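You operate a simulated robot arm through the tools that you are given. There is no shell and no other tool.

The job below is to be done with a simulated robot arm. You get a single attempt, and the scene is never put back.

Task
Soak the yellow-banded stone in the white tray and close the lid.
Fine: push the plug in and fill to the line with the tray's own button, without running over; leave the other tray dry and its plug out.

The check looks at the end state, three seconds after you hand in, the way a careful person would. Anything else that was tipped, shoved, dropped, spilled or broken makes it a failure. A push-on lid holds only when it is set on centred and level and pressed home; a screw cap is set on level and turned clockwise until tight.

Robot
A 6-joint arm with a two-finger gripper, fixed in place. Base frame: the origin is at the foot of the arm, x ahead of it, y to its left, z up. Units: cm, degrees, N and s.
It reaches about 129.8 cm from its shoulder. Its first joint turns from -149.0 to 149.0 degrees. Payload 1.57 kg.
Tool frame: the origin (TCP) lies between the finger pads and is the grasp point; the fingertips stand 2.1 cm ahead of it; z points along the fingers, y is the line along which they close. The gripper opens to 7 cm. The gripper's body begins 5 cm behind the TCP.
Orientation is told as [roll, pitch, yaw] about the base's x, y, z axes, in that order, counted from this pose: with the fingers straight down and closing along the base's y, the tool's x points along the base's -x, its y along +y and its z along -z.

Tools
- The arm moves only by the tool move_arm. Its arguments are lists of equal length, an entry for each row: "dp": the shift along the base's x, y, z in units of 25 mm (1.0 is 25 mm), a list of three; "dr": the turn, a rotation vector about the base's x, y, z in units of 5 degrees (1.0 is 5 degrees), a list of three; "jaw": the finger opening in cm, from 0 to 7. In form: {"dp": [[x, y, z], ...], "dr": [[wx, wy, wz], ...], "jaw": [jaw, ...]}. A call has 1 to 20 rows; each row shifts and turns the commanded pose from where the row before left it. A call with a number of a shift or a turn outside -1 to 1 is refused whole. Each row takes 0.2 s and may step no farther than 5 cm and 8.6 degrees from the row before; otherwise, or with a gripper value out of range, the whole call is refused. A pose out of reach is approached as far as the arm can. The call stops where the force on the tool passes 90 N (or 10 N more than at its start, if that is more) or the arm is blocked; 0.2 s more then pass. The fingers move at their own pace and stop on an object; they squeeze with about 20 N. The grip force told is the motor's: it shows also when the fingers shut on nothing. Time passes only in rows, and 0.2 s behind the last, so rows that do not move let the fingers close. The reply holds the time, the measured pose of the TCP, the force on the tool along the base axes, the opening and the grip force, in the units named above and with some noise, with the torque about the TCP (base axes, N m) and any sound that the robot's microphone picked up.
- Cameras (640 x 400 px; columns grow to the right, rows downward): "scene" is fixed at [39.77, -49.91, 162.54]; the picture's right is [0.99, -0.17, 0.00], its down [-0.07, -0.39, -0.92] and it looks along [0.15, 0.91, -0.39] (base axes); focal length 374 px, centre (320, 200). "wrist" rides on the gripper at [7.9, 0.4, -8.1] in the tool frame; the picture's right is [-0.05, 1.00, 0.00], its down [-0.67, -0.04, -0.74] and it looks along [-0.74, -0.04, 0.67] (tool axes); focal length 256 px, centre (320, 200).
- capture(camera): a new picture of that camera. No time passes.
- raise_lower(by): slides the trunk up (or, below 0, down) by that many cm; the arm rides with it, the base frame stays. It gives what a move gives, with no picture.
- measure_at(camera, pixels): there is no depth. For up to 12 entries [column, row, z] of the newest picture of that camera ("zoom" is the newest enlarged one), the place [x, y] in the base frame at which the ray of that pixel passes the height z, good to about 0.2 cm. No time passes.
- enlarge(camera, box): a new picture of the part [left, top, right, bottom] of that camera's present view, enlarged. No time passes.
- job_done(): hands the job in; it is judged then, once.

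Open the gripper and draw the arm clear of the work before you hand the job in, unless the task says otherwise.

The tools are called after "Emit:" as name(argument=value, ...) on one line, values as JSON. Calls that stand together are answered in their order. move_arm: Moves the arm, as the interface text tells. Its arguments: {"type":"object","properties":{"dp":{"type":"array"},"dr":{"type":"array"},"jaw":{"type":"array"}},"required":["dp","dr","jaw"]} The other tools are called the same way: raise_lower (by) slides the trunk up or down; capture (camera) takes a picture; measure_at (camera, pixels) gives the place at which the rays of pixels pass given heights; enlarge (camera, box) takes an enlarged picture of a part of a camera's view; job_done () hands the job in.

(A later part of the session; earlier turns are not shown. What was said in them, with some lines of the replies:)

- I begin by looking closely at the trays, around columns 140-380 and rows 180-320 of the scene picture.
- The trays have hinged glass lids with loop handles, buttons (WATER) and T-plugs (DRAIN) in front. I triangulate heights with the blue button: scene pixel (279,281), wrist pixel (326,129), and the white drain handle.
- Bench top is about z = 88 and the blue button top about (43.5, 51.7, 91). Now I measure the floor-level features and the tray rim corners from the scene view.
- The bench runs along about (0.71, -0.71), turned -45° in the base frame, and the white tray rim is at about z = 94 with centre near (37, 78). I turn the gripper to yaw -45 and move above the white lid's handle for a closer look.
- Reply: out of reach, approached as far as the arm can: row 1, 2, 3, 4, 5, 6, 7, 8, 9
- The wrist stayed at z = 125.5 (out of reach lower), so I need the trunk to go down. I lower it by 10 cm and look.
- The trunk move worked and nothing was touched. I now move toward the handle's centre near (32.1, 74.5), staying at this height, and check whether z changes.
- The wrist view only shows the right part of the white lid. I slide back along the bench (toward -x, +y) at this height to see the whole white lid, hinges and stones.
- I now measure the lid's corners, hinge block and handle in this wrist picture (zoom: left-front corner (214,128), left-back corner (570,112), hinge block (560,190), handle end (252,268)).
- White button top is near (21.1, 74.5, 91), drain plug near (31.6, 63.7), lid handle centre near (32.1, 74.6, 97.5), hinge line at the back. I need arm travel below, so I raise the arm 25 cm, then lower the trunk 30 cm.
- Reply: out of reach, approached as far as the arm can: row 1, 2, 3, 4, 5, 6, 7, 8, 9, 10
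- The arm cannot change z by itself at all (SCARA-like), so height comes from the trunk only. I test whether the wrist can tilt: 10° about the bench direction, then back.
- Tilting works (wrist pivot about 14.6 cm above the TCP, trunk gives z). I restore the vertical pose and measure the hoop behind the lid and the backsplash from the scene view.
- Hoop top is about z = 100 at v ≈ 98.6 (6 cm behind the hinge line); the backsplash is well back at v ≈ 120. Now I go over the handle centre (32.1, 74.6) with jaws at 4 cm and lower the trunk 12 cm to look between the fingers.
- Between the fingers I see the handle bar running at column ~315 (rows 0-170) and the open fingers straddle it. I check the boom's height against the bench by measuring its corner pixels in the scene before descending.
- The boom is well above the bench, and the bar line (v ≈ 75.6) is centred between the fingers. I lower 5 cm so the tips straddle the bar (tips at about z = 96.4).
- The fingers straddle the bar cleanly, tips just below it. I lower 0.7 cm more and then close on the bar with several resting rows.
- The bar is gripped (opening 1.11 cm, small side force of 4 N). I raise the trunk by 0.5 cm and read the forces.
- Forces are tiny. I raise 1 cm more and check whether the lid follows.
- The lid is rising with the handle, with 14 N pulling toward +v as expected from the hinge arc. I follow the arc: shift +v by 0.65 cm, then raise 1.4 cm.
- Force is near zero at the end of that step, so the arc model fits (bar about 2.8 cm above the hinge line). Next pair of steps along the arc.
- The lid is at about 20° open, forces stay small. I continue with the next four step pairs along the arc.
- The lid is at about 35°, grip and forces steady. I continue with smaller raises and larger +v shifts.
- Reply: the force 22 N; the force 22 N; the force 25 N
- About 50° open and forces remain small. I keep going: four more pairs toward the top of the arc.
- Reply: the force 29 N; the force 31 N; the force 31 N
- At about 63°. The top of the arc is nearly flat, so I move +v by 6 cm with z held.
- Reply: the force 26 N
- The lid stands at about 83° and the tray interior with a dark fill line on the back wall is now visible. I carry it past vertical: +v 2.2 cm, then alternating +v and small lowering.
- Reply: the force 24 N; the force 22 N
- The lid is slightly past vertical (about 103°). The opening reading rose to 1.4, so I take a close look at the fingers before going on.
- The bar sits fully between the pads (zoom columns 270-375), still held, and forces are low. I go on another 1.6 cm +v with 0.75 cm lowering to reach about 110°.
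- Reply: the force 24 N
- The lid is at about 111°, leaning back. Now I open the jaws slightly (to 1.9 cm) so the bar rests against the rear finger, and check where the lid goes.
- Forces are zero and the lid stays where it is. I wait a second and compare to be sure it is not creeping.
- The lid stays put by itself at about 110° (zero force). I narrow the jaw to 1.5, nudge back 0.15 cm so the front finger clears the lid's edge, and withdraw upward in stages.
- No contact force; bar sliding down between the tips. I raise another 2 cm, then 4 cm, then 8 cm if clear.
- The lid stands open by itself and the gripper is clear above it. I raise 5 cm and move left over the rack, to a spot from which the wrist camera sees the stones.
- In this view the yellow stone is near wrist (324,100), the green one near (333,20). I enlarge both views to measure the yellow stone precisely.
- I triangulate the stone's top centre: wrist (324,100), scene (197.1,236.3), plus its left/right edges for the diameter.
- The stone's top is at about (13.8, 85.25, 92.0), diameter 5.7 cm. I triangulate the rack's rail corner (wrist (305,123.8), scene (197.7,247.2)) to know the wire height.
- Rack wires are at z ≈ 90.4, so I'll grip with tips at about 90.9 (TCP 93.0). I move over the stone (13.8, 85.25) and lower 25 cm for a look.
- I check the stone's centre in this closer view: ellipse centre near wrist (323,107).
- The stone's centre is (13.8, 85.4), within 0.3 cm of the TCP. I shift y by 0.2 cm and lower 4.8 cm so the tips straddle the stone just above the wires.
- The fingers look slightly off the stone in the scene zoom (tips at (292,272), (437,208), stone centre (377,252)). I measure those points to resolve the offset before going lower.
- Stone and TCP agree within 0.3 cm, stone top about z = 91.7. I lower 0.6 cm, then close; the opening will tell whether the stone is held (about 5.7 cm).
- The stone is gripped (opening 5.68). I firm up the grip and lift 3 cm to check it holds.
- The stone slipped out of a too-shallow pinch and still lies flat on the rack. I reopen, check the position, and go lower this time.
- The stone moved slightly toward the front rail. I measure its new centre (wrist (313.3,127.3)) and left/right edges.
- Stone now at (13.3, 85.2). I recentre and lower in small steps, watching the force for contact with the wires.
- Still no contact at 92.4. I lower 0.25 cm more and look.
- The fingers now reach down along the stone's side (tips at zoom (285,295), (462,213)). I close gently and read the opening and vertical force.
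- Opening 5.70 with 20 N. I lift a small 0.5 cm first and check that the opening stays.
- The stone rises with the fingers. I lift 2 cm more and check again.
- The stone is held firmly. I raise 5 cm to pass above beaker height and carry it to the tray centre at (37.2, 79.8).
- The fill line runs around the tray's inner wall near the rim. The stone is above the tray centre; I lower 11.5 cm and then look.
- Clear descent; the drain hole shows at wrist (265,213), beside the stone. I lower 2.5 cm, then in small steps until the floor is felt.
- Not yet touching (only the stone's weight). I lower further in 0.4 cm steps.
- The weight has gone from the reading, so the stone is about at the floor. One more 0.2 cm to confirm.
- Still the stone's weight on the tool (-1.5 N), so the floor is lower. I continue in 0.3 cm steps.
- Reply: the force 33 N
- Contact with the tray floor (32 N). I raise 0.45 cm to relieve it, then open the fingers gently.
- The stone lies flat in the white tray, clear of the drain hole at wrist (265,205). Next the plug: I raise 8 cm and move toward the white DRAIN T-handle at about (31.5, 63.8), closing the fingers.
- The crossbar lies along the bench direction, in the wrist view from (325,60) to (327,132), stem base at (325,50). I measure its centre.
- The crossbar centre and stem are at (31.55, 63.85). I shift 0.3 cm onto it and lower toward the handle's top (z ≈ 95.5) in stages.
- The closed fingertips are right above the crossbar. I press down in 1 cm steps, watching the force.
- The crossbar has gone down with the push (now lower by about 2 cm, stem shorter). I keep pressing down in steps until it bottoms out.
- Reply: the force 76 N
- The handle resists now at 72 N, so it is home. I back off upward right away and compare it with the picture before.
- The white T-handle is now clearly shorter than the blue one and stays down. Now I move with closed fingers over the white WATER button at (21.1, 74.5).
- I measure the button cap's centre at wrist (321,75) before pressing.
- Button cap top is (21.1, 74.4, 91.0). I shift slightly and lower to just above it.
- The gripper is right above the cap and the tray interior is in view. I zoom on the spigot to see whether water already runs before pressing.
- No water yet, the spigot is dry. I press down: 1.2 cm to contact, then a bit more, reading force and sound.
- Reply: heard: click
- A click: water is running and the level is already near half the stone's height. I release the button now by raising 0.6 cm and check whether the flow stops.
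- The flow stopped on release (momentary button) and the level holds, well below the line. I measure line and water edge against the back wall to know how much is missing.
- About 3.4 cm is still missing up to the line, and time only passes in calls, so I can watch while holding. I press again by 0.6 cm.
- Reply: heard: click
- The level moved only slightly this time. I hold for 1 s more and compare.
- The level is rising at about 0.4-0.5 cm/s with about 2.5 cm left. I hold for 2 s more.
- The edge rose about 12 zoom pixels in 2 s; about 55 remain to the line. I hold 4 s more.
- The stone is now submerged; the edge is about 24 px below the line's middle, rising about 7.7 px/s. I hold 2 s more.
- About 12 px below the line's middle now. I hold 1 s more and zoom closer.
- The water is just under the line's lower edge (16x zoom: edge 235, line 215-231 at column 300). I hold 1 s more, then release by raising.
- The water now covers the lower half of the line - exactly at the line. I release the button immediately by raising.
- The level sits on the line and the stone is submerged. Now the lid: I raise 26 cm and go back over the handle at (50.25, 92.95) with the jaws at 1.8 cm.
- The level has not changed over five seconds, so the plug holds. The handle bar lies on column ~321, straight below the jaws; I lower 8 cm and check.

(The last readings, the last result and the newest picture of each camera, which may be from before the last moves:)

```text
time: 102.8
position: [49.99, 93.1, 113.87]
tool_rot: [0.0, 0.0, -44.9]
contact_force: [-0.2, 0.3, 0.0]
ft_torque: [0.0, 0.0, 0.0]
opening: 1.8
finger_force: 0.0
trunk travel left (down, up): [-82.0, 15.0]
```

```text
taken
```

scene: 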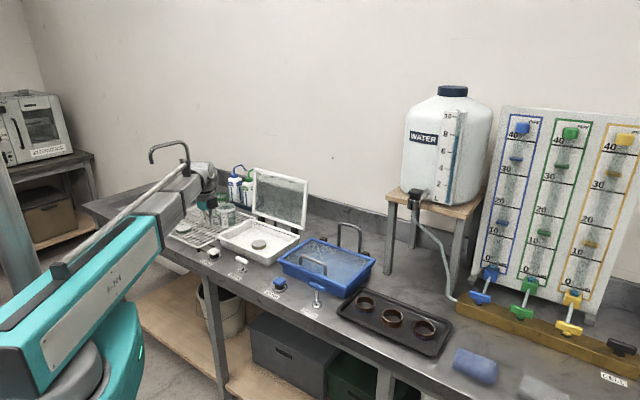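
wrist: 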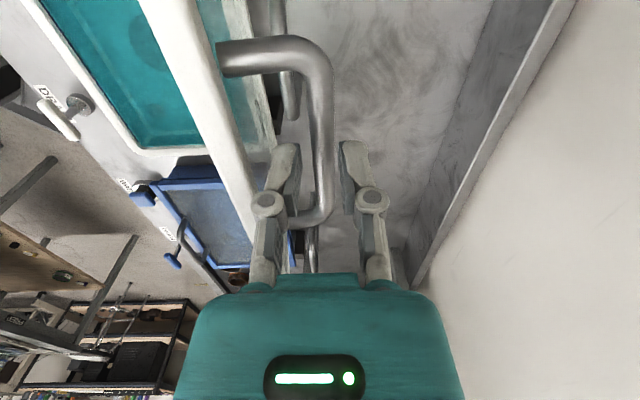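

The bar is between the finger tips with clearance on both sides. I lower 2 + 2 cm, watching force.

Emit:
raise_lower(by=-2)

Emit:
raise_lower(by=-2)

Emit:
capture(camera="wrist")

```text
time: 103.5
position: [50.01, 93.05, 111.88]
tool_rot: [0.0, 0.0, -45.0]
contact_force: [-0.1, -0.2, 0.1]
ft_torque: [-0.01, -0.01, -0.03]
opening: 1.79
finger_force: 0.0
trunk travel left (down, up): [-80.0, 17.0]
```

```text
time: 104.2
position: [50.1, 93.02, 109.83]
tool_rot: [-0.1, 0.1, -45.0]
contact_force: [0.2, 0.0, 0.0]
ft_torque: [0.03, -0.02, 0.03]
opening: 1.8
finger_force: 0.1
trunk travel left (down, up): [-78.0, 19.0]
```

```text
taken
```

wrist: 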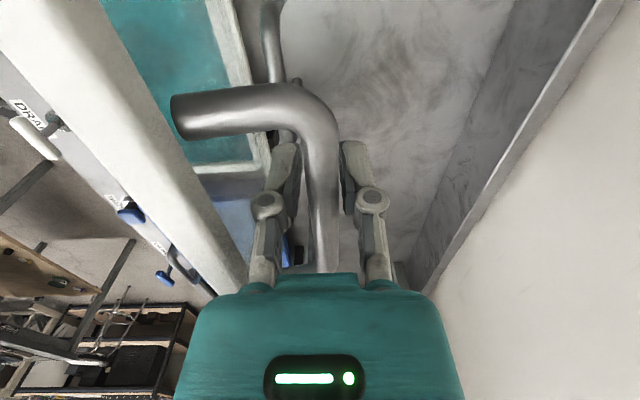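

No contact force. I close on the bar and begin the reverse arc: first -v 1.5 cm and +0.7 cm.

Emit:
move_arm(dp=[[0, 0, 0], [0, 0, 0], [0, 0, 0]], dr=[[0, 0, 0], [0, 0, 0], [0, 0, 0]], jaw=[1, 0, 0])

Emit:
move_arm(dp=[[-0.21, -0.214, 0], [-0.21, -0.214, 0]], dr=[[0, 0, 0], [0, 0, 0]], jaw=[0, 0])

Emit:
raise_lower(by=0.7)

Emit:
capture(camera="wrist")

```text
time: 105.0
position: [50.15, 93.09, 109.69]
tool_rot: [-0.2, 0.0, -45.0]
contact_force: [-4.9, -8.0, -22.8]
ft_torque: [0.28, 0.01, -0.42]
opening: 1.06
finger_force: 31.9
trunk travel left (down, up): [-78.0, 19.0]
```

```text
time: 105.6
position: [48.96, 92.19, 109.65]
tool_rot: [0.0, 0.0, -44.9]
contact_force: [-2.0, -2.3, -9.7]
ft_torque: [0.02, -0.02, 0.03]
opening: 0.58
finger_force: 27.9
trunk travel left (down, up): [-78.0, 19.0]
```

```text
time: 106.1
position: [48.74, 91.84, 109.72]
tool_rot: [-0.8, -0.3, -44.9]
contact_force: [-12.8, -16.0, -64.9]
ft_torque: [0.44, -0.31, -0.02]
opening: 0.61
finger_force: 28.8
trunk travel left (down, up): [-78.5, 18.5]
stopped: the force on the tool passed its limit at 92 N (the readings are from after the stop); the commanded pose is now the measured one
```

```text
taken
```

wrist: 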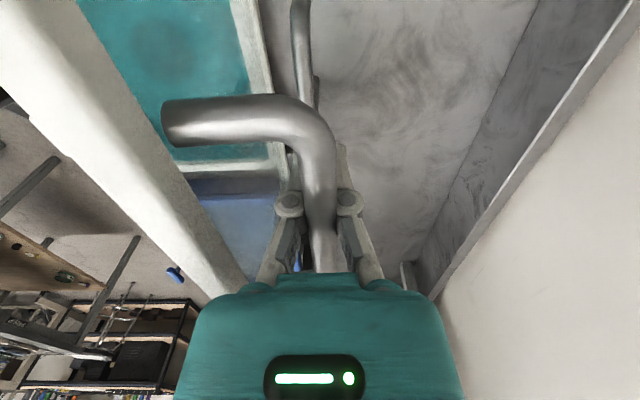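

The opening reads 0.6 and the pull is -65 N: the bar has slipped above the pads, so the fingers closed underneath it. I relieve the force by lowering 0.5 cm and look closely.

Emit:
raise_lower(by=-0.5)

Emit:
capture(camera="wrist")

Emit:
enlarge(camera="wrist", box=[220, 120, 420, 290])

Emit:
enlarge(camera="scene", box=[230, 150, 310, 230])

```text
time: 106.7
position: [48.79, 91.99, 109.75]
tool_rot: [-0.3, -0.1, -45.0]
contact_force: [-4.3, 2.7, -10.5]
ft_torque: [-0.05, -0.12, -0.01]
opening: 0.6
finger_force: 29.0
trunk travel left (down, up): [-78.0, 19.0]
```

```text
taken
```

wrist: 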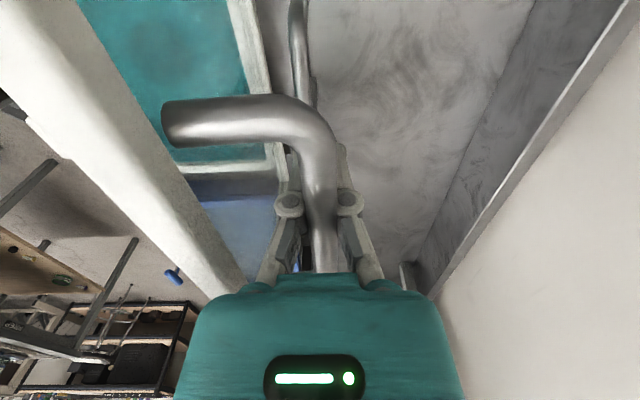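

```text
2.35 times, centred on (320, 205) of wrist
```

zoom: 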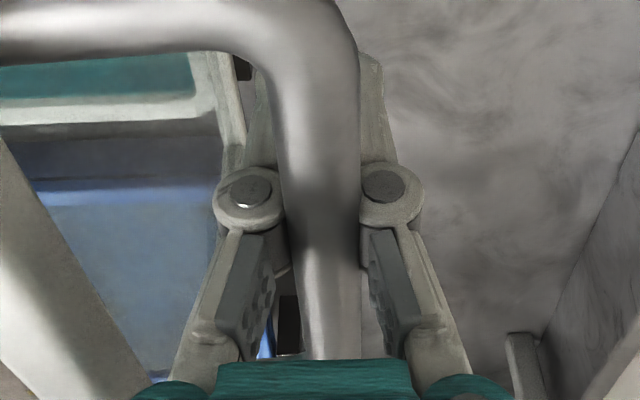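

```text
5.00 times, centred on (270, 190) of scene
```

zoom: 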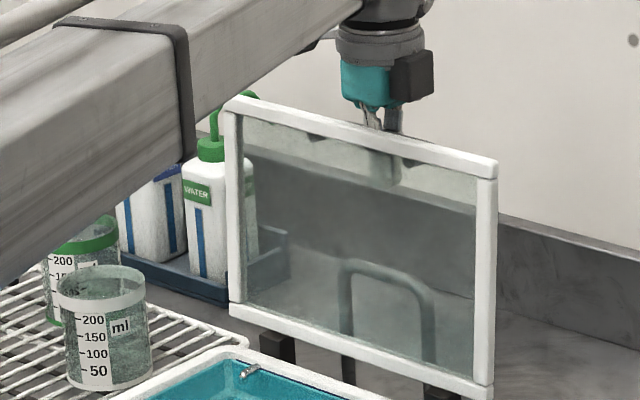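

The bar sits at the knuckles, about 1.3 cm above the TCP. I open to 1.9, raise 1.3 cm so it is between the pads, and grip again.

Emit:
move_arm(dp=[[0, 0, 0], [0, 0, 0]], dr=[[0, 0, 0], [0, 0, 0]], jaw=[1.9, 1.9])

Emit:
capture(camera="wrist")

```text
time: 107.3
position: [48.8, 91.76, 109.92]
tool_rot: [-0.2, -0.1, -45.0]
contact_force: [-0.1, 0.6, -0.7]
ft_torque: [0.01, -0.02, -0.03]
opening: 1.92
finger_force: 0.1
trunk travel left (down, up): [-78.0, 19.0]
```

```text
taken
```

wrist: 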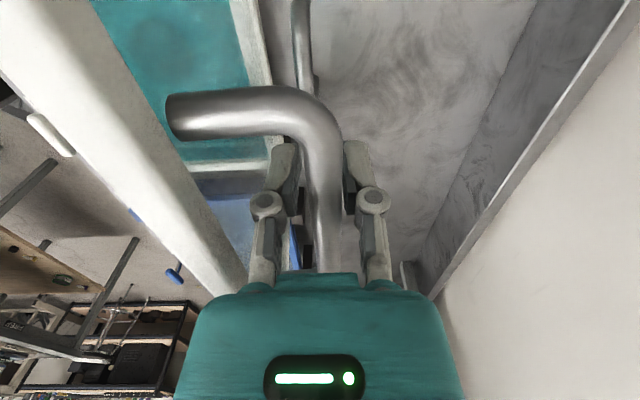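

The lid stays where it is. I zoom in to estimate the bar's height from its apparent width before regripping.

Emit:
enlarge(camera="wrist", box=[240, 80, 400, 280])

Emit:
enlarge(camera="scene", box=[250, 150, 314, 190])

```text
2.00 times, centred on (320, 180) of wrist
```

zoom: 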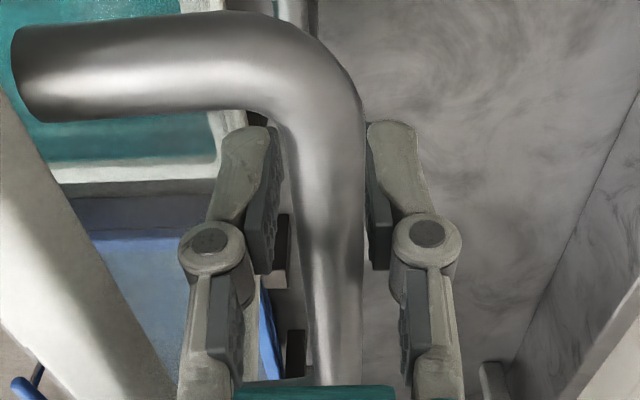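

```text
10.00 times, centred on (282, 170) of scene
```

zoom: 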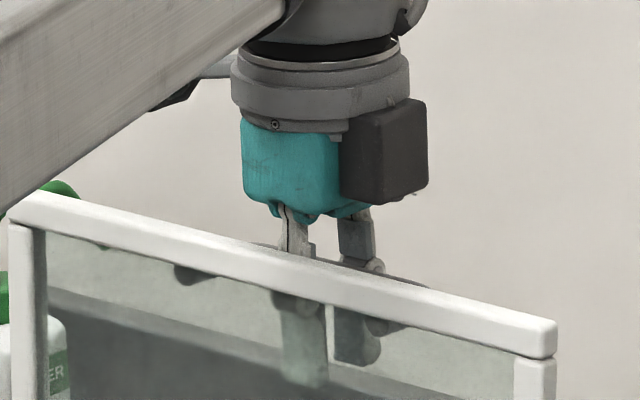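

From the apparent width the bar is about 2.2 cm above the TCP. I raise 2.3 cm with the jaws open and check.

Emit:
raise_lower(by=2.3)

Emit:
capture(camera="wrist")

Emit:
enlarge(camera="wrist", box=[240, 80, 400, 280])

Emit:
enlarge(camera="scene", box=[250, 150, 314, 190])

```text
time: 108.0
position: [48.82, 91.7, 112.23]
tool_rot: [-0.3, -0.1, -45.1]
contact_force: [0.3, 0.3, 0.5]
ft_torque: [0.0, 0.02, -0.02]
opening: 1.92
finger_force: 0.1
trunk travel left (down, up): [-80.3, 16.7]
```

```text
taken
```

wrist: 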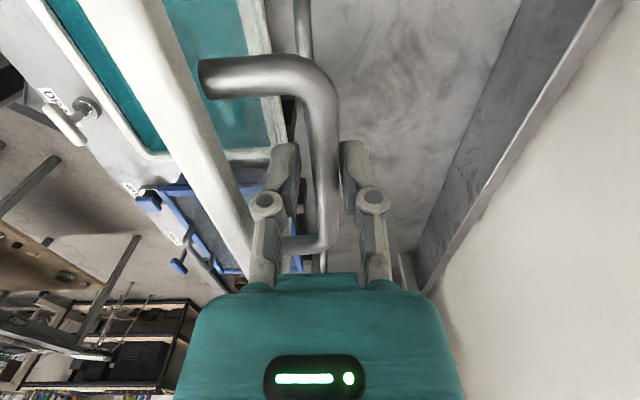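

```text
2.00 times, centred on (320, 180) of wrist
```

zoom: 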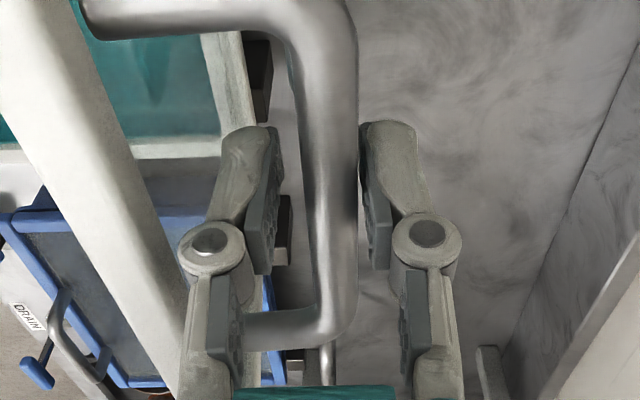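

```text
10.00 times, centred on (282, 170) of scene
```

zoom: 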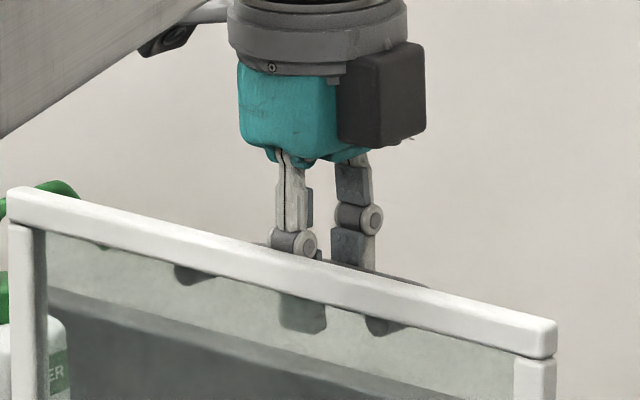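

The bar is now between the distal pads, about 0.7 cm above the TCP. I raise 0.5 cm more and close.

Emit:
raise_lower(by=0.5)

Emit:
move_arm(dp=[[0, 0, 0], [0, 0, 0], [0, 0, 0]], dr=[[0, 0, 0], [0, 0, 0], [0, 0, 0]], jaw=[1, 0, 0])

Emit:
capture(camera="wrist")

```text
time: 108.5
position: [48.67, 91.78, 112.71]
tool_rot: [-0.3, -0.1, -45.0]
contact_force: [0.2, 0.6, 0.5]
ft_torque: [0.02, 0.02, 0.02]
opening: 1.9
finger_force: 0.1
trunk travel left (down, up): [-80.8, 16.2]
```

```text
time: 109.3
position: [48.7, 91.74, 112.67]
tool_rot: [-0.3, -0.1, -45.0]
contact_force: [1.3, 1.1, 1.6]
ft_torque: [0.06, 0.03, -0.3]
opening: 1.11
finger_force: 32.1
trunk travel left (down, up): [-80.8, 16.2]
```

```text
taken
```

wrist: 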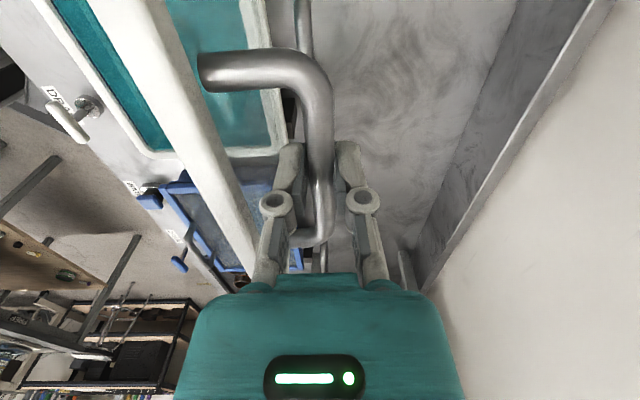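

Gripped properly (1.11 cm, low forces). I refit the arc (hinge 18.5 cm behind the bar) and continue closing: -v 2.0 with +0.5, then -v 3.25 with +0.3.

Emit:
move_arm(dp=[[-0.28, -0.285, 0], [-0.28, -0.285, 0]], dr=[[0, 0, 0], [0, 0, 0]], jaw=[0, 0])

Emit:
raise_lower(by=0.5)

Emit:
move_arm(dp=[[-0.3, -0.309, 0], [-0.3, -0.309, 0], [-0.3, -0.309, 0]], dr=[[0, 0, 0], [0, 0, 0], [0, 0, 0]], jaw=[0, 0, 0])

Emit:
capture(camera="wrist")

```text
time: 109.9
position: [47.13, 90.23, 112.89]
tool_rot: [-0.2, -0.2, -44.9]
contact_force: [-0.2, 5.5, 25.5]
ft_torque: [0.1, -0.01, -0.48]
opening: 1.12
finger_force: 31.7
trunk travel left (down, up): [-80.8, 16.2]
```

```text
time: 110.5
position: [47.49, 90.42, 112.81]
tool_rot: [-0.5, -0.2, -44.9]
contact_force: [-2.8, -5.9, -29.7]
ft_torque: [-0.07, -0.03, -0.32]
opening: 1.14
finger_force: 32.2
trunk travel left (down, up): [-81.3, 15.7]
```

```text
time: 111.2
position: [45.13, 87.94, 113.25]
tool_rot: [-0.3, -0.1, -44.9]
contact_force: [-0.5, 2.6, 0.9]
ft_torque: [0.27, 0.11, -0.3]
opening: 1.13
finger_force: 31.8
trunk travel left (down, up): [-81.3, 15.7]
```

```text
taken
```

wrist: 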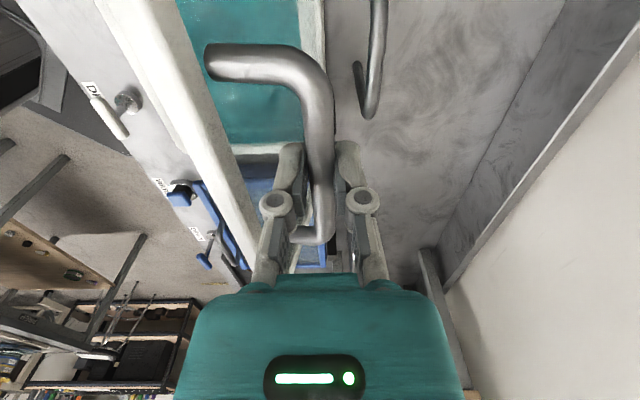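

Lid is at vertical with almost no force. I continue toward closing: -v 3.25, -0.3; -v 1.6, -0.35; -v 1.55, -0.5.

Emit:
move_arm(dp=[[-0.3, -0.309, 0], [-0.3, -0.309, 0], [-0.3, -0.309, 0]], dr=[[0, 0, 0], [0, 0, 0], [0, 0, 0]], jaw=[0, 0, 0])

Emit:
raise_lower(by=-0.35)

Emit:
move_arm(dp=[[-0.224, -0.228, 0], [-0.224, -0.228, 0]], dr=[[0, 0, 0], [0, 0, 0]], jaw=[0, 0])

Emit:
raise_lower(by=-0.4)

Emit:
move_arm(dp=[[-0.217, -0.221, 0], [-0.217, -0.221, 0]], dr=[[0, 0, 0], [0, 0, 0]], jaw=[0, 0])

Emit:
raise_lower(by=-0.5)

Emit:
capture(camera="wrist")

Emit:
enlarge(camera="scene", box=[180, 120, 340, 260])

```text
time: 112.0
position: [42.85, 85.85, 113.02]
tool_rot: [-0.5, -0.1, -45.0]
contact_force: [-4.7, 8.5, -16.5]
ft_torque: [0.52, 0.41, -0.28]
opening: 1.13
finger_force: 31.6
trunk travel left (down, up): [-81.3, 15.7]
```

```text
time: 112.6
position: [42.77, 85.58, 112.9]
tool_rot: [-0.4, -0.1, -44.9]
contact_force: [-11.1, 9.3, 7.9]
ft_torque: [0.28, 0.32, -0.33]
opening: 1.09
finger_force: 32.0
trunk travel left (down, up): [-81.0, 16.0]
```

```text
time: 113.2
position: [41.9, 84.76, 112.61]
tool_rot: [-0.4, -0.2, -45.0]
contact_force: [-6.6, 12.1, -12.8]
ft_torque: [0.34, 0.2, -0.21]
opening: 1.11
finger_force: 31.9
trunk travel left (down, up): [-81.0, 16.0]
```

```text
time: 113.7
position: [41.59, 84.35, 112.5]
tool_rot: [-0.4, -0.2, -45.0]
contact_force: [-14.4, 8.4, 8.2]
ft_torque: [0.04, 0.11, -0.31]
opening: 1.1
finger_force: 31.8
trunk travel left (down, up): [-80.6, 16.4]
```

```text
time: 114.3
position: [40.78, 83.63, 112.18]
tool_rot: [-0.4, -0.2, -45.0]
contact_force: [-5.5, 14.0, -14.7]
ft_torque: [0.41, 0.31, -0.2]
opening: 1.13
finger_force: 31.8
trunk travel left (down, up): [-80.6, 16.4]
```

```text
time: 114.8
position: [40.56, 83.3, 112.02]
tool_rot: [-0.5, -0.2, -44.8]
contact_force: [-14.1, 6.2, 7.7]
ft_torque: [-0.07, 0.07, -0.25]
opening: 1.12
finger_force: 32.1
trunk travel left (down, up): [-80.1, 16.9]
```

```text
taken
```

wrist: 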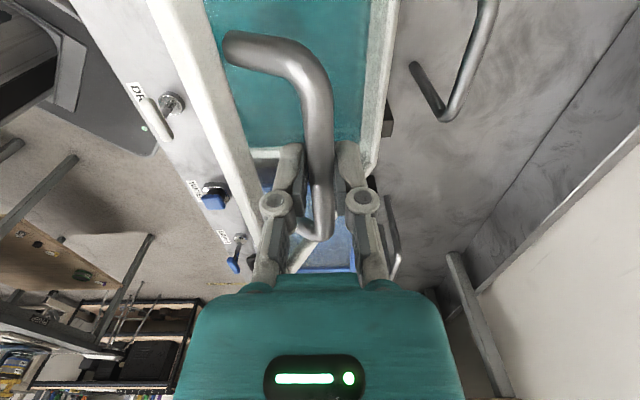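

```text
2.86 times, centred on (260, 190) of scene
```

zoom: 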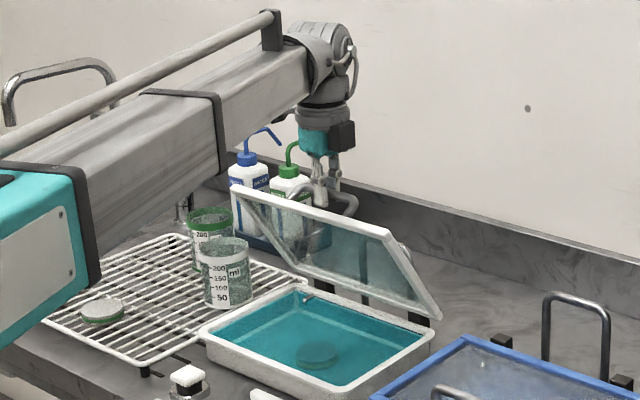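

About 62° now with modest forces, including about 15 N along the bench, so I add a small sideways correction. Next: -v 1.5/-0.65, -v 1.45/-0.75, -v 1.4/-0.9.

Emit:
move_arm(dp=[[-0.24, -0.184, 0], [-0.24, -0.184, 0]], dr=[[0, 0, 0], [0, 0, 0]], jaw=[0, 0])

Emit:
raise_lower(by=-0.65)

Emit:
move_arm(dp=[[-0.213, -0.197, 0], [-0.213, -0.197, 0]], dr=[[0, 0, 0], [0, 0, 0]], jaw=[0, 0])

Emit:
raise_lower(by=-0.75)

Emit:
move_arm(dp=[[-0.2, -0.196, 0], [-0.2, -0.196, 0]], dr=[[0, 0, 0], [0, 0, 0]], jaw=[0, 0])

Emit:
raise_lower(by=-0.9)

Emit:
capture(camera="wrist")

```text
time: 115.5
position: [39.94, 82.65, 111.68]
tool_rot: [-0.2, -0.2, -45.0]
contact_force: [1.4, 9.6, -18.1]
ft_torque: [0.45, 0.28, -0.23]
opening: 1.13
finger_force: 32.3
trunk travel left (down, up): [-80.1, 16.9]
```

```text
time: 116.0
position: [39.43, 82.38, 111.36]
tool_rot: [-0.4, -0.2, -44.8]
contact_force: [-8.1, -2.8, 6.7]
ft_torque: [-0.48, -0.23, -0.22]
opening: 1.14
finger_force: 31.9
trunk travel left (down, up): [-79.4, 17.6]
```

```text
time: 116.6
position: [38.89, 81.66, 111.06]
tool_rot: [-0.3, -0.2, -45.0]
contact_force: [8.4, 6.5, -19.0]
ft_torque: [0.41, 0.26, -0.2]
opening: 1.11
finger_force: 32.4
trunk travel left (down, up): [-79.4, 17.6]
```

```text
time: 117.2
position: [38.49, 81.29, 110.62]
tool_rot: [-0.4, 0.0, -44.9]
contact_force: [-4.6, -6.2, 4.5]
ft_torque: [-0.25, 0.0, -0.23]
opening: 1.1
finger_force: 32.0
trunk travel left (down, up): [-78.7, 18.3]
```

```text
time: 117.8
position: [37.89, 80.67, 110.25]
tool_rot: [-0.2, 0.0, -45.1]
contact_force: [12.5, 7.1, -20.9]
ft_torque: [0.33, 0.18, -0.22]
opening: 1.13
finger_force: 32.0
trunk travel left (down, up): [-78.7, 18.3]
```

```text
time: 118.3
position: [37.4, 80.2, 109.75]
tool_rot: [-0.4, 0.0, -44.9]
contact_force: [-3.3, -7.1, 3.0]
ft_torque: [-0.2, 0.06, -0.21]
opening: 1.08
finger_force: 32.2
trunk travel left (down, up): [-77.8, 19.2]
```

```text
taken
```

wrist: 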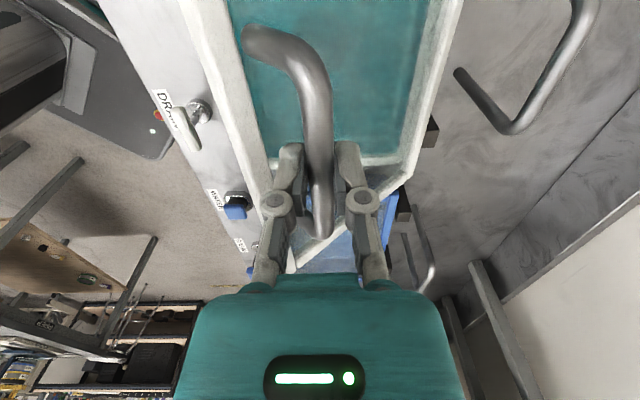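

Around 47° with low forces. I continue with three more pairs: -1.3/-1.0, -1.2/-1.1, -1.1/-1.2.

Emit:
move_arm(dp=[[-0.182, -0.185, 0], [-0.182, -0.185, 0]], dr=[[0, 0, 0], [0, 0, 0]], jaw=[0, 0])

Emit:
raise_lower(by=-1.0)

Emit:
move_arm(dp=[[-0.168, -0.171, 0], [-0.168, -0.171, 0]], dr=[[0, 0, 0], [0, 0, 0]], jaw=[0, 0])

Emit:
raise_lower(by=-1.1)

Emit:
move_arm(dp=[[-0.154, -0.157, 0], [-0.154, -0.157, 0]], dr=[[0, 0, 0], [0, 0, 0]], jaw=[0, 0])

Emit:
raise_lower(by=-1.2)

Emit:
capture(camera="wrist")

Emit:
enlarge(camera="scene", box=[180, 140, 340, 260])

```text
time: 118.9
position: [37.0, 79.83, 109.41]
tool_rot: [-0.3, -0.2, -45.0]
contact_force: [12.8, 8.4, -19.0]
ft_torque: [0.38, 0.21, -0.2]
opening: 1.12
finger_force: 32.2
trunk travel left (down, up): [-77.8, 19.2]
```

```text
time: 119.5
position: [36.53, 79.26, 108.72]
tool_rot: [-0.5, -0.1, -44.9]
contact_force: [-4.6, -8.5, 4.0]
ft_torque: [-0.17, 0.12, -0.19]
opening: 1.12
finger_force: 31.9
trunk travel left (down, up): [-76.8, 20.2]
```

```text
time: 120.1
position: [36.13, 79.02, 108.41]
tool_rot: [-0.3, 0.0, -44.9]
contact_force: [13.1, 7.7, -16.2]
ft_torque: [0.37, 0.16, -0.21]
opening: 1.11
finger_force: 32.0
trunk travel left (down, up): [-76.8, 20.2]
```

```text
time: 120.7
position: [35.57, 78.59, 107.58]
tool_rot: [-0.5, -0.1, -44.9]
contact_force: [-4.0, -9.0, 3.5]
ft_torque: [-0.23, 0.1, -0.18]
opening: 1.11
finger_force: 31.7
trunk travel left (down, up): [-75.7, 21.3]
```

```text
time: 121.3
position: [35.35, 78.16, 107.27]
tool_rot: [-0.2, -0.1, -45.0]
contact_force: [14.9, 10.0, -14.5]
ft_torque: [0.25, 0.02, -0.16]
opening: 1.12
finger_force: 31.7
trunk travel left (down, up): [-75.7, 21.3]
```

```text
time: 121.9
position: [34.78, 77.64, 106.39]
tool_rot: [-0.5, -0.1, -44.9]
contact_force: [-4.2, -9.0, 2.0]
ft_torque: [-0.21, 0.09, -0.14]
opening: 1.11
finger_force: 32.5
trunk travel left (down, up): [-74.5, 22.5]
```

```text
taken
```

wrist: 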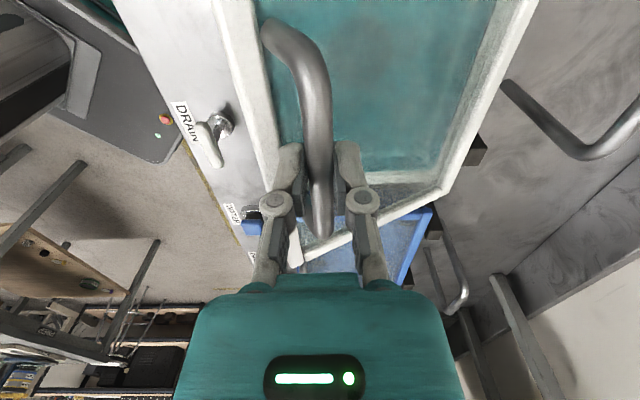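

```text
3.33 times, centred on (260, 200) of scene
```

zoom: 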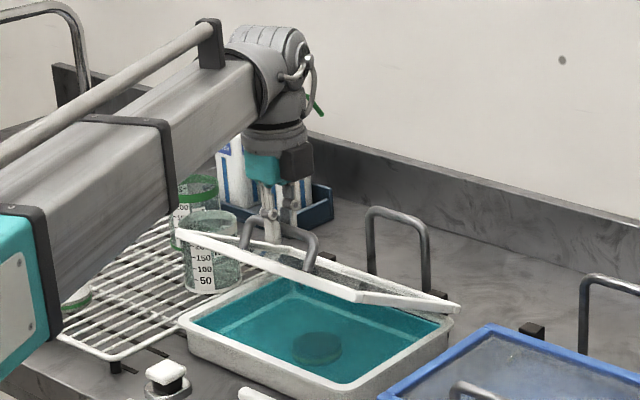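

About 32° open, all steady. I continue with -1.0/-1.3, -0.85/-1.35, -0.75/-1.45.

Emit:
move_arm(dp=[[-0.14, -0.143, 0], [-0.14, -0.143, 0]], dr=[[0, 0, 0], [0, 0, 0]], jaw=[0, 0])

Emit:
raise_lower(by=-1.3)

Emit:
move_arm(dp=[[-0.119, -0.121, 0], [-0.119, -0.121, 0]], dr=[[0, 0, 0], [0, 0, 0]], jaw=[0, 0])

Emit:
raise_lower(by=-1.35)

Emit:
move_arm(dp=[[-0.105, -0.107, 0], [-0.105, -0.107, 0]], dr=[[0, 0, 0], [0, 0, 0]], jaw=[0, 0])

Emit:
raise_lower(by=-1.45)

Emit:
capture(camera="wrist")

Emit:
enlarge(camera="scene", box=[180, 140, 340, 260])

```text
time: 122.5
position: [34.57, 77.51, 106.21]
tool_rot: [-0.2, -0.1, -45.0]
contact_force: [13.8, 9.5, -12.7]
ft_torque: [0.36, 0.13, -0.14]
opening: 1.1
finger_force: 32.3
trunk travel left (down, up): [-74.5, 22.5]
```

```text
time: 123.1
position: [34.17, 76.94, 105.2]
tool_rot: [-0.4, -0.1, -44.9]
contact_force: [-5.0, -9.3, 1.8]
ft_torque: [-0.17, 0.19, -0.13]
opening: 1.13
finger_force: 32.4
trunk travel left (down, up): [-73.2, 23.8]
```

```text
time: 123.7
position: [34.02, 76.79, 104.87]
tool_rot: [-0.2, -0.1, -45.0]
contact_force: [10.7, 10.1, -8.9]
ft_torque: [0.23, -0.04, -0.1]
opening: 1.11
finger_force: 32.1
trunk travel left (down, up): [-73.2, 23.8]
```

```text
time: 124.3
position: [33.5, 76.4, 103.77]
tool_rot: [-0.5, 0.0, -44.8]
contact_force: [-9.0, -7.8, 0.2]
ft_torque: [-0.07, 0.31, -0.07]
opening: 1.11
finger_force: 32.1
trunk travel left (down, up): [-71.8, 25.2]
```

```text
time: 124.9
position: [33.37, 76.22, 103.46]
tool_rot: [-0.2, -0.2, -45.0]
contact_force: [7.5, 10.5, -6.0]
ft_torque: [0.33, 0.03, -0.08]
opening: 1.13
finger_force: 31.8
trunk travel left (down, up): [-71.8, 25.2]
```

```text
time: 125.5
position: [32.99, 75.82, 102.34]
tool_rot: [-0.5, 0.0, -44.8]
contact_force: [-9.5, -6.1, 0.2]
ft_torque: [-0.09, 0.25, -0.07]
opening: 1.11
finger_force: 32.3
trunk travel left (down, up): [-70.4, 26.6]
```

```text
taken
```

wrist: 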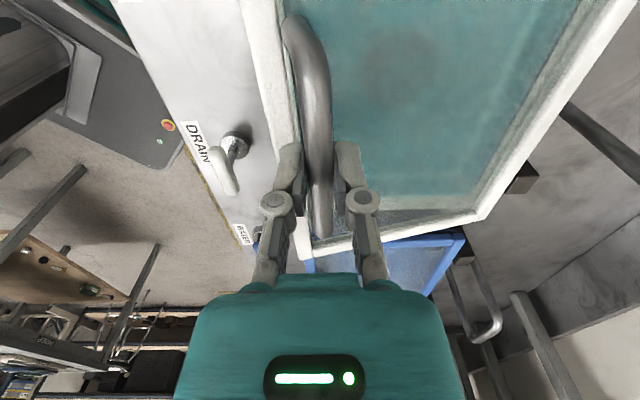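

```text
3.33 times, centred on (260, 200) of scene
```

zoom: 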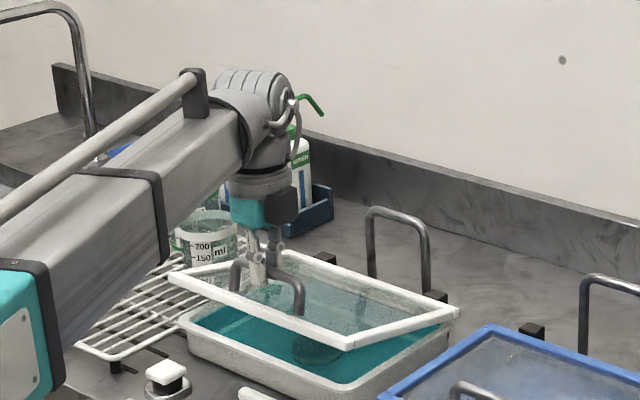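

Nearly down, about 17°. I continue: -0.6/-1.5, -0.47/-1.5.

Emit:
move_arm(dp=[[-0.084, -0.086, 0], [-0.084, -0.086, 0]], dr=[[0, 0, 0], [0, 0, 0]], jaw=[0, 0])

Emit:
raise_lower(by=-1.5)

Emit:
move_arm(dp=[[-0.066, -0.067, 0], [-0.066, -0.067, 0]], dr=[[0, 0, 0], [0, 0, 0]], jaw=[0, 0])

Emit:
raise_lower(by=-1.4)

Emit:
capture(camera="wrist")

Emit:
enlarge(camera="scene", box=[205, 195, 309, 260])

```text
time: 126.2
position: [32.91, 75.75, 102.23]
tool_rot: [-0.2, -0.1, -45.0]
contact_force: [3.2, 5.2, -3.2]
ft_torque: [0.16, -0.09, -0.04]
opening: 1.13
finger_force: 31.7
trunk travel left (down, up): [-70.4, 26.6]
```

```text
time: 126.8
position: [32.56, 75.3, 100.82]
tool_rot: [-0.4, -0.1, -44.9]
contact_force: [-13.1, -10.1, 2.1]
ft_torque: [-0.17, 0.19, -0.06]
opening: 1.11
finger_force: 31.6
trunk travel left (down, up): [-68.9, 28.1]
```

```text
time: 127.4
position: [32.55, 75.28, 100.79]
tool_rot: [-0.1, 0.0, -45.0]
contact_force: [-2.4, 0.3, 1.1]
ft_torque: [0.1, -0.09, -0.02]
opening: 1.12
finger_force: 32.0
trunk travel left (down, up): [-68.9, 28.1]
```

```text
time: 128.0
position: [32.21, 75.06, 99.43]
tool_rot: [-0.3, -0.1, -44.9]
contact_force: [-15.1, -11.0, 1.1]
ft_torque: [-0.1, 0.28, -0.02]
opening: 1.14
finger_force: 31.9
trunk travel left (down, up): [-67.5, 29.5]
```

```text
taken
```

wrist: 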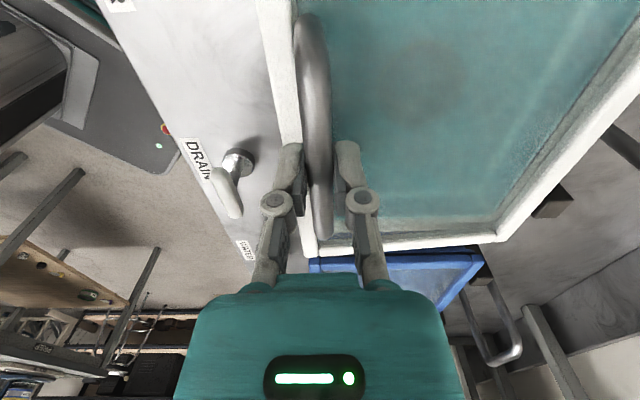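

```text
6.15 times, centred on (257, 228) of scene
```

zoom: 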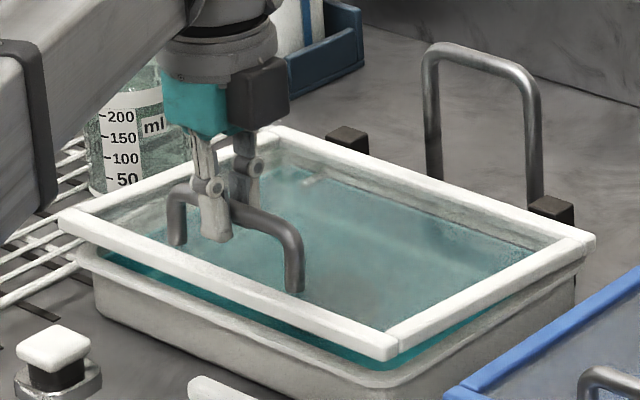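

Almost closed. I move -v 0.4 cm and lower 1.0, then -v 0.2 and lower 0.5, watching for contact.

Emit:
move_arm(dp=[[-0.06, -0.061, 0], [-0.06, -0.061, 0]], dr=[[0, 0, 0], [0, 0, 0]], jaw=[0, 0])

Emit:
raise_lower(by=-1.0)

Emit:
move_arm(dp=[[-0.04, -0.04, 0], [0, 0, 0]], dr=[[0, 0, 0], [0, 0, 0]], jaw=[0, 0])

Emit:
raise_lower(by=-0.5)

Emit:
enlarge(camera="scene", box=[205, 195, 309, 260])

```text
time: 128.6
position: [32.15, 75.02, 99.35]
tool_rot: [-0.3, -0.2, -45.0]
contact_force: [-2.1, -4.0, 1.1]
ft_torque: [0.3, 0.15, 0.01]
opening: 1.11
finger_force: 31.9
trunk travel left (down, up): [-67.5, 29.5]
```

```text
time: 129.2
position: [32.04, 74.84, 98.41]
tool_rot: [-0.5, -0.2, -44.9]
contact_force: [-7.7, -11.1, -1.5]
ft_torque: [-0.12, 0.14, 0.0]
opening: 1.13
finger_force: 31.9
trunk travel left (down, up): [-66.5, 30.5]
```

```text
time: 129.8
position: [31.98, 74.85, 98.37]
tool_rot: [-0.2, 0.0, -45.0]
contact_force: [-2.4, -7.8, 1.0]
ft_torque: [-0.26, -0.25, -0.03]
opening: 1.12
finger_force: 32.0
trunk travel left (down, up): [-66.5, 30.5]
```

```text
time: 130.3
position: [32.08, 74.72, 98.1]
tool_rot: [-0.2, -0.1, -45.1]
contact_force: [-0.4, -3.3, 24.1]
ft_torque: [-0.15, -0.11, 0.03]
opening: 1.11
finger_force: 32.2
trunk travel left (down, up): [-66.0, 31.0]
```

```text
6.15 times, centred on (257, 228) of scene
```

zoom: 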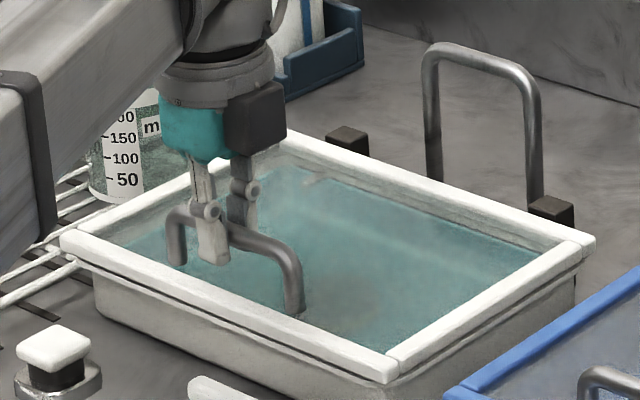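

The lid is seated (24 N push-back, corner positions as in the first pictures: (60,240), (395,380)). I open the jaws and raise clear.

Emit:
move_arm(dp=[[0, 0, 0], [0, 0, 0], [0, 0, 0]], dr=[[0, 0, 0], [0, 0, 0], [0, 0, 0]], jaw=[2, 3.5, 3.5])

Emit:
raise_lower(by=3)

Emit:
capture(camera="wrist")

Emit:
enlarge(camera="scene", box=[205, 195, 309, 260])

```text
time: 131.1
position: [32.03, 74.78, 97.92]
tool_rot: [-0.3, 0.0, -45.1]
contact_force: [-1.1, 0.8, -0.6]
ft_torque: [-0.02, 0.0, -0.02]
opening: 3.51
finger_force: 0.1
trunk travel left (down, up): [-66.0, 31.0]
```

```text
time: 131.9
position: [32.02, 75.0, 100.84]
tool_rot: [-0.3, 0.0, -45.1]
contact_force: [-0.6, -0.2, -0.6]
ft_torque: [0.0, -0.01, -0.04]
opening: 3.51
finger_force: 0.2
trunk travel left (down, up): [-69.0, 28.0]
```

```text
taken
```

wrist: 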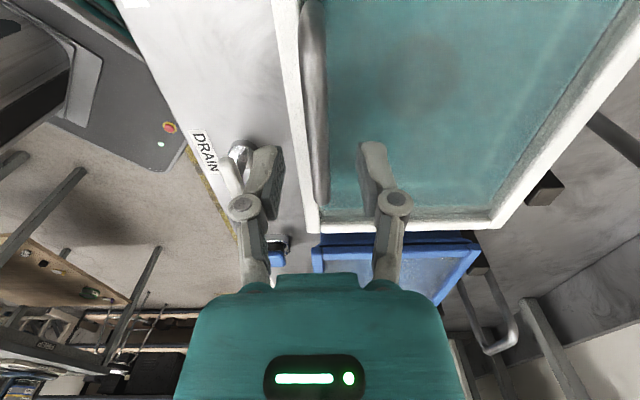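

```text
6.15 times, centred on (257, 228) of scene
```

zoom: 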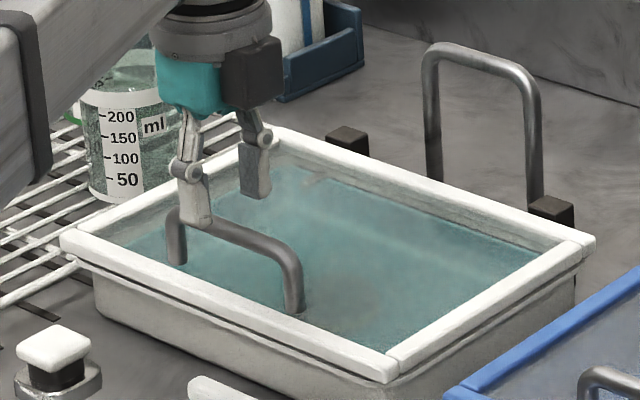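

The lid is down and level, with the same look as at the start. I raise the arm well clear and retract toward the starting place.

Emit:
raise_lower(by=22)

Emit:
move_arm(dp=[[-0.4, -0.9, 0], [-0.4, -0.9, 0], [-0.4, -0.9, 0], [-0.4, -0.9, 0], [-0.4, -0.9, 0], [-0.4, -0.9, 0], [-0.4, -0.9, 0], [-0.4, -0.9, 0], [-0.4, -0.9, 0], [-0.4, -0.9, 0]], dr=[[0, 0, 0], [0, 0, 0], [0, 0, 0], [0, 0, 0], [0, 0, 0], [0, 0, 0], [0, 0, 0], [0, 0, 0], [0, 0, 0], [0, 0, 0]], jaw=[7, 7, 7, 7, 7, 7, 7, 7, 7, 7])

Emit:
capture(camera="scene")

Emit:
enlarge(camera="scene", box=[140, 170, 300, 270])

Emit:
enlarge(camera="scene", box=[190, 215, 350, 325])

```text
time: 134.2
position: [32.04, 74.95, 122.85]
tool_rot: [-0.3, 0.0, -45.0]
contact_force: [-0.6, 0.2, -0.3]
ft_torque: [-0.01, -0.01, -0.03]
opening: 3.51
finger_force: 0.1
trunk travel left (down, up): [-91.0, 6.0]
```

```text
time: 136.4
position: [22.04, 52.36, 122.89]
tool_rot: [-0.3, -0.1, -45.0]
contact_force: [-0.2, -0.3, 0.1]
ft_torque: [0.0, -0.01, -0.04]
opening: 6.98
finger_force: 0.1
trunk travel left (down, up): [-91.0, 6.0]
```

```text
taken
```

scene: 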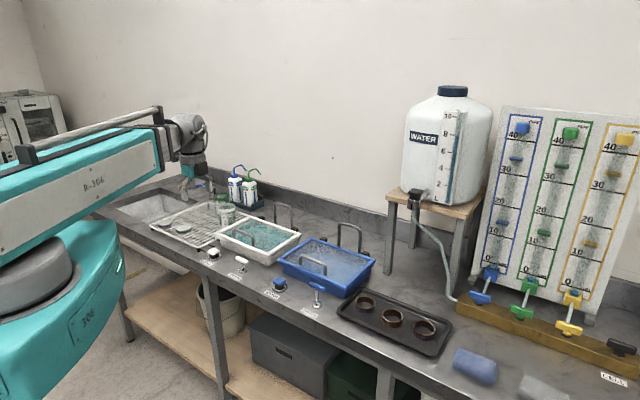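

```text
4.00 times, centred on (220, 220) of scene
```

zoom: 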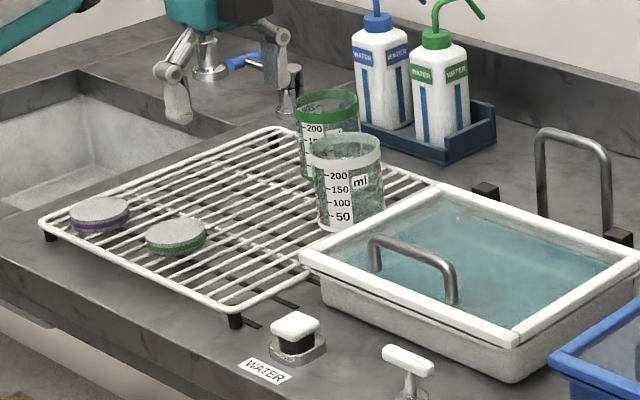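

```text
3.64 times, centred on (270, 270) of scene
```

zoom: 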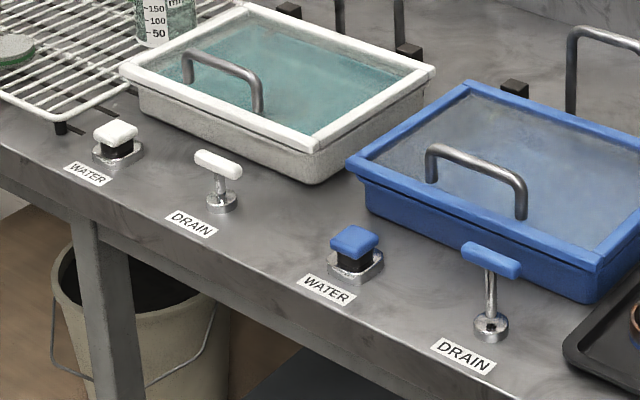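

Everything looks in order: white lid shut over the teal water, white plug down, blue plug up and its tray dry, other stones and beakers in place. One last zoom on the white tray and the plug to check level and lid seating.

Emit:
enlarge(camera="scene", box=[250, 207, 306, 242])

Emit:
enlarge(camera="scene", box=[205, 225, 285, 275])

Emit:
capture(camera="wrist")

```text
11.43 times, centred on (278, 224) of scene
```

zoom: 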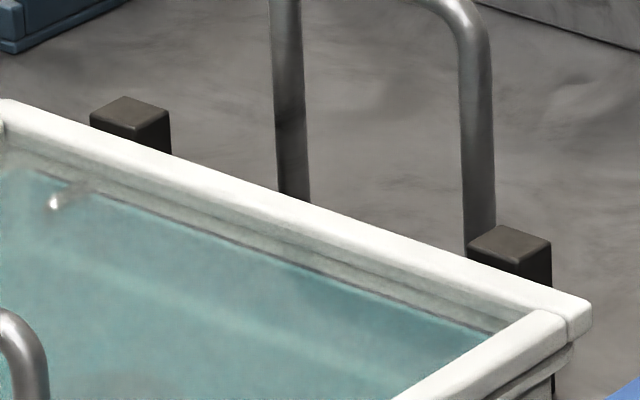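

```text
8.00 times, centred on (245, 250) of scene
```

zoom: 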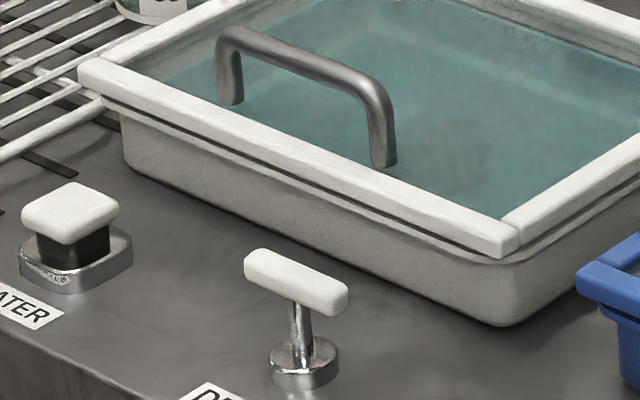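

```text
taken
```

wrist: 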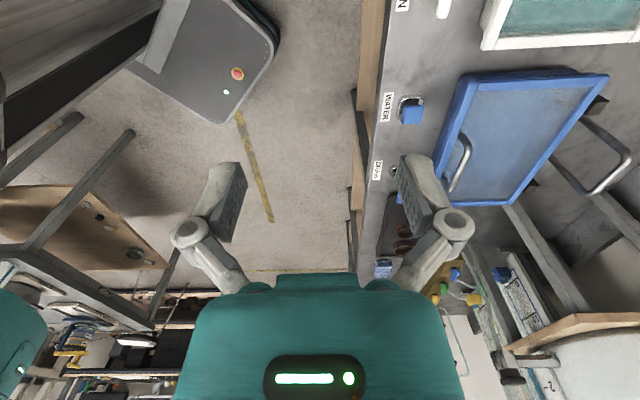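

The water edge still follows the line, the lid sits flush, the plug is down, and the arm is clear with open fingers. I hand the job in.

Emit:
job_done()

```text
The job is handed in.
```

The yellow-banded stone is soaking in the white tray, covered and filled to the line, with the lid closed. I've handed the job in; no result came back.

- **Stone:** it lies flat near the middle of the tray, clear of the drain. My first grip on it slipped. It moved slightly on the rack but didn't fall, and the second grip held.
- **Plug:** the white drain handle went down about 2 cm until it hit a firm stop. The water level held steady once I stopped filling.
- **Water:** I filled using the white tray's own button and let go when the water reached the line. Nothing ran over.
- **Lid:** I lowered it by its handle until it sat flush on the tray. Partway through, the handle bar slipped above the finger pads and the arm stopped at its force limit. I regripped and closed it without further trouble.
- **Everything else:** the blue tray is dry with its plug out, and the other two stones, the beakers and the bottles are where they were. The arm is clear and the gripper is open.
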